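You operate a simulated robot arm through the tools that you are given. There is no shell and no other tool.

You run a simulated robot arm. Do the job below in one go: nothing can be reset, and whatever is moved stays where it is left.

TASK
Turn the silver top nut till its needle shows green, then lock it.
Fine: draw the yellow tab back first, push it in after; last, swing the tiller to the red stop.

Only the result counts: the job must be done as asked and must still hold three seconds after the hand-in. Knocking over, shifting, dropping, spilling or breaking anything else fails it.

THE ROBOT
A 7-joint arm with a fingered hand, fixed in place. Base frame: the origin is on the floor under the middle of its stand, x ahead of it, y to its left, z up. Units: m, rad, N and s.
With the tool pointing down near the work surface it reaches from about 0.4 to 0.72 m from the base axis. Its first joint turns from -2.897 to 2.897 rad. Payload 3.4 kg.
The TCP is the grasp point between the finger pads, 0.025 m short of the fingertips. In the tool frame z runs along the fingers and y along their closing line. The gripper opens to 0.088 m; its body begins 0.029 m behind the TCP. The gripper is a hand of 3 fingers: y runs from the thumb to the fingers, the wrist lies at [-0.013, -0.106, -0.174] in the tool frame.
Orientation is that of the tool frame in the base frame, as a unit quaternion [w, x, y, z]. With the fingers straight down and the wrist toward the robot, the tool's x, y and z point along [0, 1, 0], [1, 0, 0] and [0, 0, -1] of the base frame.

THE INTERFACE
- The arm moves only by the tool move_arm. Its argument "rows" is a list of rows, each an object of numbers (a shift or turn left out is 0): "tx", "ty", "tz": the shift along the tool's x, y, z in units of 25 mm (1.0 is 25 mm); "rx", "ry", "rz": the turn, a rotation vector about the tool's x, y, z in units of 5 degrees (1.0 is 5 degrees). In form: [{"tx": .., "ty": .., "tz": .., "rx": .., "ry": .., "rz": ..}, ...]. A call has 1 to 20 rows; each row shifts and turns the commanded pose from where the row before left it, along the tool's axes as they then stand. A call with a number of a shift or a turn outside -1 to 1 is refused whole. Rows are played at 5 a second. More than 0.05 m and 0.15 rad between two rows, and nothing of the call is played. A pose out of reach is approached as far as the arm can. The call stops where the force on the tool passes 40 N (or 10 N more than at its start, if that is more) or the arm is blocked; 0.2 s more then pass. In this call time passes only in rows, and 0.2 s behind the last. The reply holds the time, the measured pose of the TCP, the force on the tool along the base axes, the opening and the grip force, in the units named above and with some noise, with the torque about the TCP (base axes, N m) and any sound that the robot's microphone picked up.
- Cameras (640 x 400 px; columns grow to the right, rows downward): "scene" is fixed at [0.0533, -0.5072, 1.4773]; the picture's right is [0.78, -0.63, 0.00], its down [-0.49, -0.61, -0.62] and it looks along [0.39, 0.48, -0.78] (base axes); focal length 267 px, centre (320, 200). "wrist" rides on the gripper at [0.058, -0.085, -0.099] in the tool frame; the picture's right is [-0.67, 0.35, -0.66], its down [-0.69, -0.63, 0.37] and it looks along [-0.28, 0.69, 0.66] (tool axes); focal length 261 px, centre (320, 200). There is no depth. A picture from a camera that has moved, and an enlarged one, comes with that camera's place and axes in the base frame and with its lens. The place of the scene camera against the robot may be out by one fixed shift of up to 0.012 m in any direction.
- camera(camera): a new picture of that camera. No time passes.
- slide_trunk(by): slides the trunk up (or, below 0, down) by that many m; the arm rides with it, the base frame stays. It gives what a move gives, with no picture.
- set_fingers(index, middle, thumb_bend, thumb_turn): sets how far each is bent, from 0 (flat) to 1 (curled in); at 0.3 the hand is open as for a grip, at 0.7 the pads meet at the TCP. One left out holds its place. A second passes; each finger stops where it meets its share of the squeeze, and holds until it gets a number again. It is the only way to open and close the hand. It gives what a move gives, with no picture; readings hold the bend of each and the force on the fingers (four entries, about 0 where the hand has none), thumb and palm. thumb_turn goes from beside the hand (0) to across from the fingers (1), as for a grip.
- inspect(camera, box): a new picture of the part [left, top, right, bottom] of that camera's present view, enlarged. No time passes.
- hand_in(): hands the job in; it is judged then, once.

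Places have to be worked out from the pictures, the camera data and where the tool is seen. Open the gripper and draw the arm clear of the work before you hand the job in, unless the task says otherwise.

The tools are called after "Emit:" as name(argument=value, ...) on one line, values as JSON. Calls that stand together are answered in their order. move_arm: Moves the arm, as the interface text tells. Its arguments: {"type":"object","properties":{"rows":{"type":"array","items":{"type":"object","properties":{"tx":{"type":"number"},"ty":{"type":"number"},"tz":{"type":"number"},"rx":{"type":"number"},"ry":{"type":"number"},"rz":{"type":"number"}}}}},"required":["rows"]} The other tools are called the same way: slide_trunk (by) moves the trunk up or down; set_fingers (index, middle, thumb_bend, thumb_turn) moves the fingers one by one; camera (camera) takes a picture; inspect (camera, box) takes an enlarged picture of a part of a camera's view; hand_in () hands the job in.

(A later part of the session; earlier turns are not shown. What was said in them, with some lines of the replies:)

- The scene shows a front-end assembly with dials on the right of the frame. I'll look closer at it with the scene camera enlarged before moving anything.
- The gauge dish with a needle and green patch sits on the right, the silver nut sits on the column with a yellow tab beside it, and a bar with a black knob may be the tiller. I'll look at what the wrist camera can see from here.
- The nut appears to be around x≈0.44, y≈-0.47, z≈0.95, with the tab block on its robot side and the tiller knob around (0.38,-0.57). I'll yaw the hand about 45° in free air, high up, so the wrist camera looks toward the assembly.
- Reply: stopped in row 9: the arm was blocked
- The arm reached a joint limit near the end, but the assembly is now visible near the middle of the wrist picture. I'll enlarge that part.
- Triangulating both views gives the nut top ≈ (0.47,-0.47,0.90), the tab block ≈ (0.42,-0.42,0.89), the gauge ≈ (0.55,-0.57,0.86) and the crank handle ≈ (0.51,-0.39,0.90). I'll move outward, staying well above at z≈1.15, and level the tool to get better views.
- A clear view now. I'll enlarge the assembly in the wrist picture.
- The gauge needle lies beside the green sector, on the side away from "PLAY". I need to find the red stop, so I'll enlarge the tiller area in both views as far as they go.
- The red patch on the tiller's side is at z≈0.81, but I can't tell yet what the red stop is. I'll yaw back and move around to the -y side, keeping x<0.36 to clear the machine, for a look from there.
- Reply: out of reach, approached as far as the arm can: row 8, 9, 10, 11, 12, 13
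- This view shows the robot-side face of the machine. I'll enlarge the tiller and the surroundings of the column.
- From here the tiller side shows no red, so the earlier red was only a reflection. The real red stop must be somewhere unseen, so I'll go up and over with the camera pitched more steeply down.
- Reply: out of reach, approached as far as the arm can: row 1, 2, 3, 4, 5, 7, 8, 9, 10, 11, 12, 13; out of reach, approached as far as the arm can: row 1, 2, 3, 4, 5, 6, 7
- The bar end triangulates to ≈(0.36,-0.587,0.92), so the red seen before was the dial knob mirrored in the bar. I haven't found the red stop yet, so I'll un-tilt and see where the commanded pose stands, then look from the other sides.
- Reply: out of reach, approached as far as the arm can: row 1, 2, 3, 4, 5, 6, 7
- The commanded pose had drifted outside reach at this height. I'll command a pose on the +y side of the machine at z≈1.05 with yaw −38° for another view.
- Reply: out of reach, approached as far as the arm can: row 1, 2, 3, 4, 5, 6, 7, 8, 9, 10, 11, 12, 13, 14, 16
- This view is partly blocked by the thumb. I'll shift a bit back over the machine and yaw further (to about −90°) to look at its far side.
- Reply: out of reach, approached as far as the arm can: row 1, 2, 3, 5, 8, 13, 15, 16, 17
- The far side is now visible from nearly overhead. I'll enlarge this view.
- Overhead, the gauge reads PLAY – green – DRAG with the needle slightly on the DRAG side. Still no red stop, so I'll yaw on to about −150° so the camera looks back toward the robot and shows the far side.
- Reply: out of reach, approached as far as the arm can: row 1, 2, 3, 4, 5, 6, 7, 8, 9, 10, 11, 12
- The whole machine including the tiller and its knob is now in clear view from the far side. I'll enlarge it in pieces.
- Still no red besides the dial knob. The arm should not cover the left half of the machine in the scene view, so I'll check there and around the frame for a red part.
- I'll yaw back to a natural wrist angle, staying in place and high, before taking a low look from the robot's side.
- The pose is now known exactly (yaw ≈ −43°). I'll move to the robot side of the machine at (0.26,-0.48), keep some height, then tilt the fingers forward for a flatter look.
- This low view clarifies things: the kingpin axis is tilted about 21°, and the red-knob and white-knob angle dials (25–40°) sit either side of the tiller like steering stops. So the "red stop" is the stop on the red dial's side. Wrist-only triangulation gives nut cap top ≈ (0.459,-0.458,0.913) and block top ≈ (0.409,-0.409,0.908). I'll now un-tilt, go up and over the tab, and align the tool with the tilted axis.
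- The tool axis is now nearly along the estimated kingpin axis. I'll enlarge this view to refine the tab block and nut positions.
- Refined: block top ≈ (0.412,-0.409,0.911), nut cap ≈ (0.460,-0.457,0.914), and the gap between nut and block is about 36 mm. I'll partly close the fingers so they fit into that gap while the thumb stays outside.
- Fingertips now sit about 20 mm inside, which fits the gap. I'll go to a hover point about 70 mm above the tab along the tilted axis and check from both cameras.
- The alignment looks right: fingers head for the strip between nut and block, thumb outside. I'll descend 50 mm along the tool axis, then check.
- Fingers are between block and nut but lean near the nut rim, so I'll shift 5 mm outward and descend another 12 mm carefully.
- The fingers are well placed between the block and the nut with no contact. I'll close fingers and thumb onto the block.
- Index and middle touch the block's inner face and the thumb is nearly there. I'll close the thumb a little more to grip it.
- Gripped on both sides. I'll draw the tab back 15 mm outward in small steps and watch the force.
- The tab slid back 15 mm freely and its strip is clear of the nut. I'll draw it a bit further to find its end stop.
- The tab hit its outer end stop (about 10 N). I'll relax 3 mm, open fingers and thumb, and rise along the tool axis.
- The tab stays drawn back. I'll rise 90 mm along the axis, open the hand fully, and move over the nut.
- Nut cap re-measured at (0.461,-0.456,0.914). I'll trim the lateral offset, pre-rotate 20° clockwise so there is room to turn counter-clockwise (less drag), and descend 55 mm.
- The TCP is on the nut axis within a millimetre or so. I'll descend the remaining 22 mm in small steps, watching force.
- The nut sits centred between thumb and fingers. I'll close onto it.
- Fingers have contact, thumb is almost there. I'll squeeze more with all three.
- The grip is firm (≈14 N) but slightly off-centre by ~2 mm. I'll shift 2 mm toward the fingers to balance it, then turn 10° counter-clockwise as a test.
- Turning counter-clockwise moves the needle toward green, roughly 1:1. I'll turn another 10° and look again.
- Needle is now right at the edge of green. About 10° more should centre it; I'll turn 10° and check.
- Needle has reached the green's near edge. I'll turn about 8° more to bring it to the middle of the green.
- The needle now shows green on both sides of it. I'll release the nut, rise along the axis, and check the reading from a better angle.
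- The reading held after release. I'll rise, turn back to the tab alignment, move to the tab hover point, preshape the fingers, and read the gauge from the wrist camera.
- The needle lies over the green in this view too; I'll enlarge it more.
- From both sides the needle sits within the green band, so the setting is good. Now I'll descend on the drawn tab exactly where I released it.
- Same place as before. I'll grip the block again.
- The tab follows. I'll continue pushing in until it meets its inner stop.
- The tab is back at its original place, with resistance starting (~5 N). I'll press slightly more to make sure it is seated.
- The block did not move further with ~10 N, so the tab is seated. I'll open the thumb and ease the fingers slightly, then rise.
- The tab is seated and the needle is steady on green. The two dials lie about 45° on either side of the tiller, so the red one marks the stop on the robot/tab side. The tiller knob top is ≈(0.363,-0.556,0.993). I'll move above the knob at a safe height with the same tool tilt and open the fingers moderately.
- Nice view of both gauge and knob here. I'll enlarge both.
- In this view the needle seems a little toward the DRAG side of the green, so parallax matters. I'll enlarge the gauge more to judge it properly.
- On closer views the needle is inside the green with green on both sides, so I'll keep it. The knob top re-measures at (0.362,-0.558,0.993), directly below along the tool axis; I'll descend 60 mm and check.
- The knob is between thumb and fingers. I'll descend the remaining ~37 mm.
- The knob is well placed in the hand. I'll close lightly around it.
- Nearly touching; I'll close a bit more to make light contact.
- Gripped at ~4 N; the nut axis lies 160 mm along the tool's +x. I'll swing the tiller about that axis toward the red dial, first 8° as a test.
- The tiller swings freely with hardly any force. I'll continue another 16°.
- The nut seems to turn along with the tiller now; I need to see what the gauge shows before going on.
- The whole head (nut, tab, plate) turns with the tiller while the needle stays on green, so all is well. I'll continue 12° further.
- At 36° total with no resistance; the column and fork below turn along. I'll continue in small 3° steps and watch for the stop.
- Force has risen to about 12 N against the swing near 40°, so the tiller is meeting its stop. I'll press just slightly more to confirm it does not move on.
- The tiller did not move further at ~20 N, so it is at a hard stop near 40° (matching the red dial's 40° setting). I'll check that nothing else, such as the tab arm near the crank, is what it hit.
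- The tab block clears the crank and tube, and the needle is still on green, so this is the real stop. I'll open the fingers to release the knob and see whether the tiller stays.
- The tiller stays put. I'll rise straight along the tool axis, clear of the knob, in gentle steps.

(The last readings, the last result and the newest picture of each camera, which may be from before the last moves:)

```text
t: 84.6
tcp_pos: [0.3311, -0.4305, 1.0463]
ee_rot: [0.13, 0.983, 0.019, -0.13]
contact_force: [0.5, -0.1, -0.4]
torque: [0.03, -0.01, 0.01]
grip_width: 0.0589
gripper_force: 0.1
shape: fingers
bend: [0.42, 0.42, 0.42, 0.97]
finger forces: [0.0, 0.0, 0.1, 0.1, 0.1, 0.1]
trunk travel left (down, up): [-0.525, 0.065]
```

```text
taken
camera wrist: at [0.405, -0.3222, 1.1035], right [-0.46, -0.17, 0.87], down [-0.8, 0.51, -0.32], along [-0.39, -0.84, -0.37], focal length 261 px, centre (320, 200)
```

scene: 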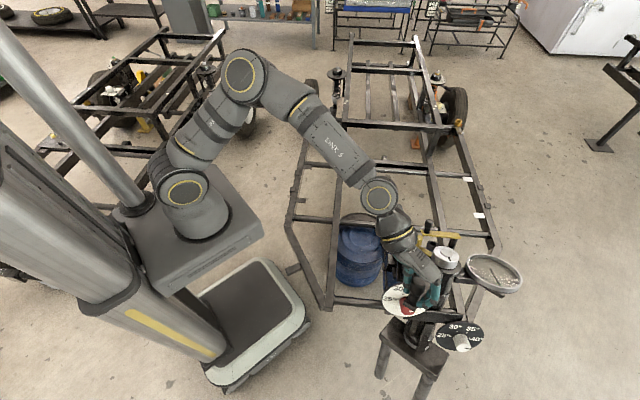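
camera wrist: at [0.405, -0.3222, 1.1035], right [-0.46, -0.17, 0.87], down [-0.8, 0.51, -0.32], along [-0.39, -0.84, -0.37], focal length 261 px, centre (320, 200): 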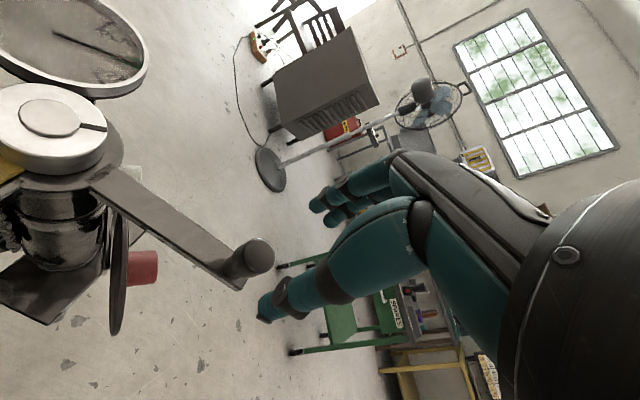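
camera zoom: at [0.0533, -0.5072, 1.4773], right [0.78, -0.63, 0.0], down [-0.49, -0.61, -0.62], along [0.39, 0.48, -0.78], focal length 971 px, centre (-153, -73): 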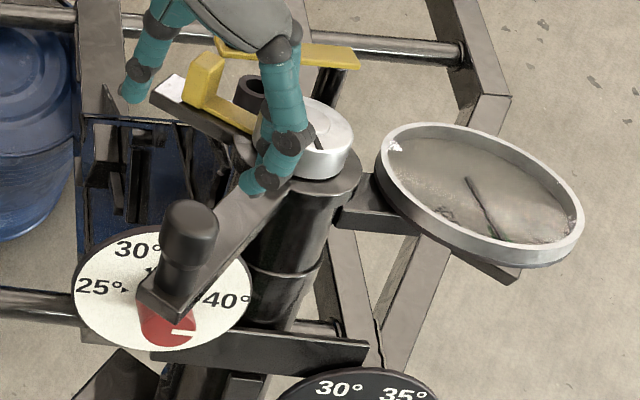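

Clear of the knob. I'll check the gauge once more from this new angle and the tiller/tab state.

Emit:
inspect(camera="wrist", box=[60, 10, 160, 90])

Emit:
inspect(camera="scene", box=[488, 266, 512, 288])

```text
5.00 times, centred on (110, 50) of wrist
camera zoom: at [0.405, -0.3222, 1.1035], right [-0.46, -0.17, 0.87], down [-0.8, 0.51, -0.32], along [-0.39, -0.84, -0.37], focal length 1303 px, centre (1370, 950)
```

zoom: 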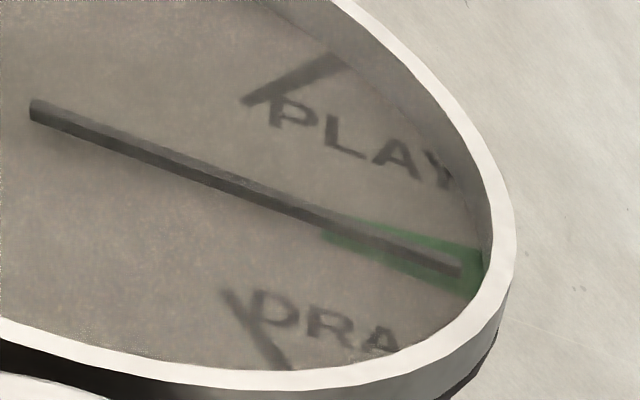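

```text
16.00 times, centred on (500, 277) of scene
camera zoom: at [0.0533, -0.5072, 1.4773], right [0.78, -0.63, 0.0], down [-0.49, -0.61, -0.62], along [0.39, 0.48, -0.78], focal length 4274 px, centre (-2560, -1032)
```

zoom: 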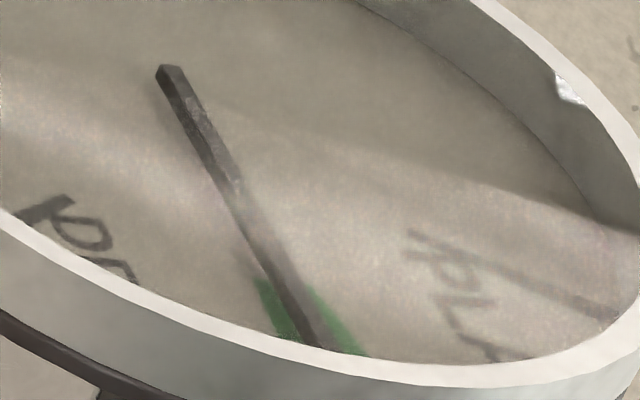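

From this angle the needle tip lies squarely in the green, the tab is in and the tiller rests at the stop. I'll open the hand fully and draw the arm up and away.

Emit:
set_fingers(index=0.3, middle=0.3, thumb_bend=0.3)

Emit:
move_arm(rows=[{"tz": -0.9}, {"tx": -0.17, "ty": -0.8, "tz": -0.88}, {"tx": -0.17, "ty": -0.8, "tz": -0.88}, {"tx": -0.17, "ty": -0.8, "tz": -0.88}, {"tx": -0.17, "ty": -0.8, "tz": -0.88}, {"tx": -0.17, "ty": -0.8, "tz": -0.5}])

Emit:
camera(camera="scene")

Emit:
inspect(camera="scene", box=[370, 215, 540, 335])

```text
t: 85.6
tcp_pos: [0.3305, -0.4293, 1.0475]
ee_rot: [0.13, 0.983, 0.02, -0.13]
contact_force: [0.2, 0.3, 0.6]
torque: [-0.03, -0.01, -0.04]
grip_width: 0.0844
gripper_force: 0.1
shape: fingers
bend: [0.3, 0.3, 0.3, 0.97]
finger forces: [0.0, 0.0, 0.0, 0.0, 0.0, 0.1]
trunk travel left (down, up): [-0.525, 0.065]
```

```text
t: 87.0
tcp_pos: [0.3342, -0.3016, 1.1432]
ee_rot: [0.13, 0.983, 0.019, -0.129]
contact_force: [-0.8, -0.3, -0.1]
torque: [-0.01, -0.04, 0.0]
grip_width: 0.0845
gripper_force: 0.1
shape: fingers
bend: [0.3, 0.3, 0.3, 0.97]
finger forces: [0.0, 0.1, 0.0, 0.0, 0.1, 0.1]
trunk travel left (down, up): [-0.525, 0.065]
```

```text
taken
```

scene: 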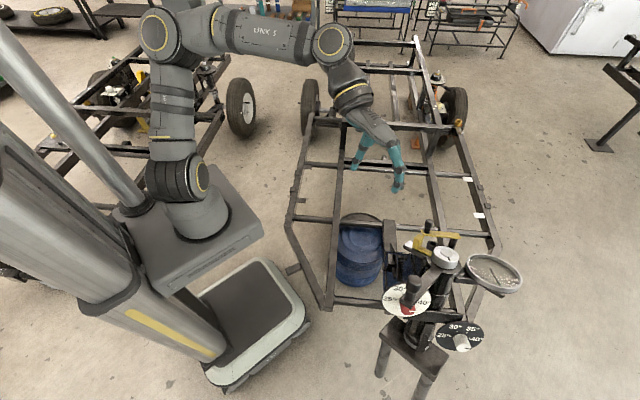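

```text
3.33 times, centred on (455, 275) of scene
camera zoom: at [0.0533, -0.5072, 1.4773], right [0.78, -0.63, 0.0], down [-0.49, -0.61, -0.62], along [0.39, 0.48, -0.78], focal length 890 px, centre (-130, -50)
```

zoom: 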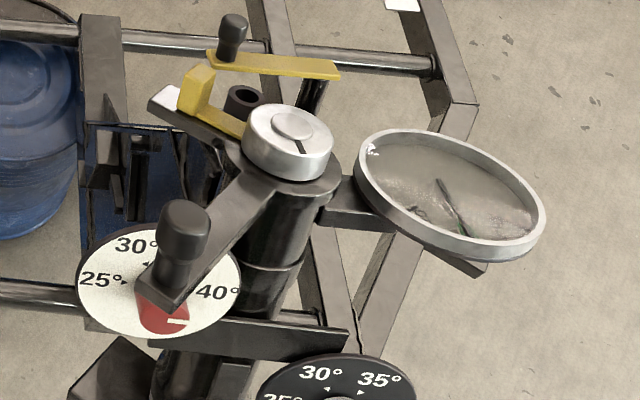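

The arm is clear. One last look at the column and stop area to confirm the tiller really rests at the red-side stop.

Emit:
inspect(camera="scene", box=[375, 260, 475, 350])

Emit:
camera(camera="wrist")

Emit:
inspect(camera="wrist", box=[0, 60, 320, 400])

```text
4.44 times, centred on (425, 305) of scene
camera zoom: at [0.0533, -0.5072, 1.4773], right [0.78, -0.63, 0.0], down [-0.49, -0.61, -0.62], along [0.39, 0.48, -0.78], focal length 1187 px, centre (-147, -267)
```

zoom: 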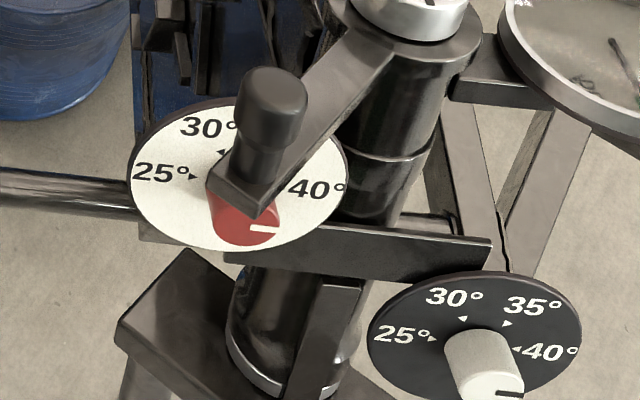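

```text
taken
camera wrist: at [0.4085, -0.1933, 1.1999], right [-0.46, -0.17, 0.87], down [-0.8, 0.51, -0.32], along [-0.39, -0.84, -0.37], focal length 261 px, centre (320, 200)
```

wrist: 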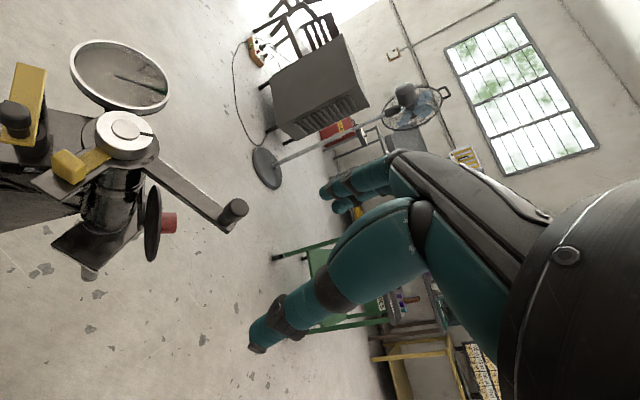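

```text
1.18 times, centred on (160, 230) of wrist
camera zoom: at [0.4085, -0.1933, 1.1999], right [-0.46, -0.17, 0.87], down [-0.8, 0.51, -0.32], along [-0.39, -0.84, -0.37], focal length 307 px, centre (508, 165)
```

zoom: 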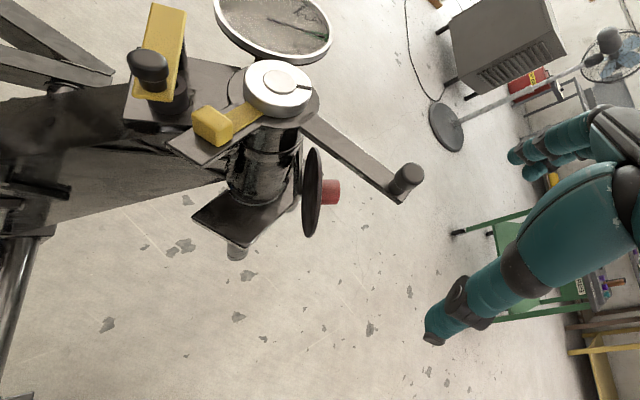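

Everything is in place: needle in green, tab pushed home, tiller at the red-side stop, hand open and clear. I'm handing the job in.

Emit:
hand_in()

```text
The job is handed in.
```

The nut is set to green and locked, the tab is pushed home, and the tiller is at its stop on the red dial's side. I've handed the job in, but I don't have a verdict back. One thing is my reading of the task: I never found a separate red-painted stop.

- **Nut:** I drew the yellow tab back to its outer end first. Then I turned the silver nut about 38° counter-clockwise, which moved the needle from the DRAG side into the green. It was still in the green after the tab went in and after the tiller swing.
- **Tab:** I pushed it in until it stopped moving under about 10 N.
- **Tiller:** I took the red-knobbed angle dial as the red stop, because the red and white dials sit on either side of the tiller. I swung the tiller toward the red one. It stopped hard after about 40°, which matches the dial's pointer, and did not move further at about 20 N.
- **Clear of the work:** The tiller stayed put when I let go. The hand is open and the arm is drawn away. I saw nothing else knocked or shifted. The nut, tab and fork turn with the tiller, so they now sit turned as well.
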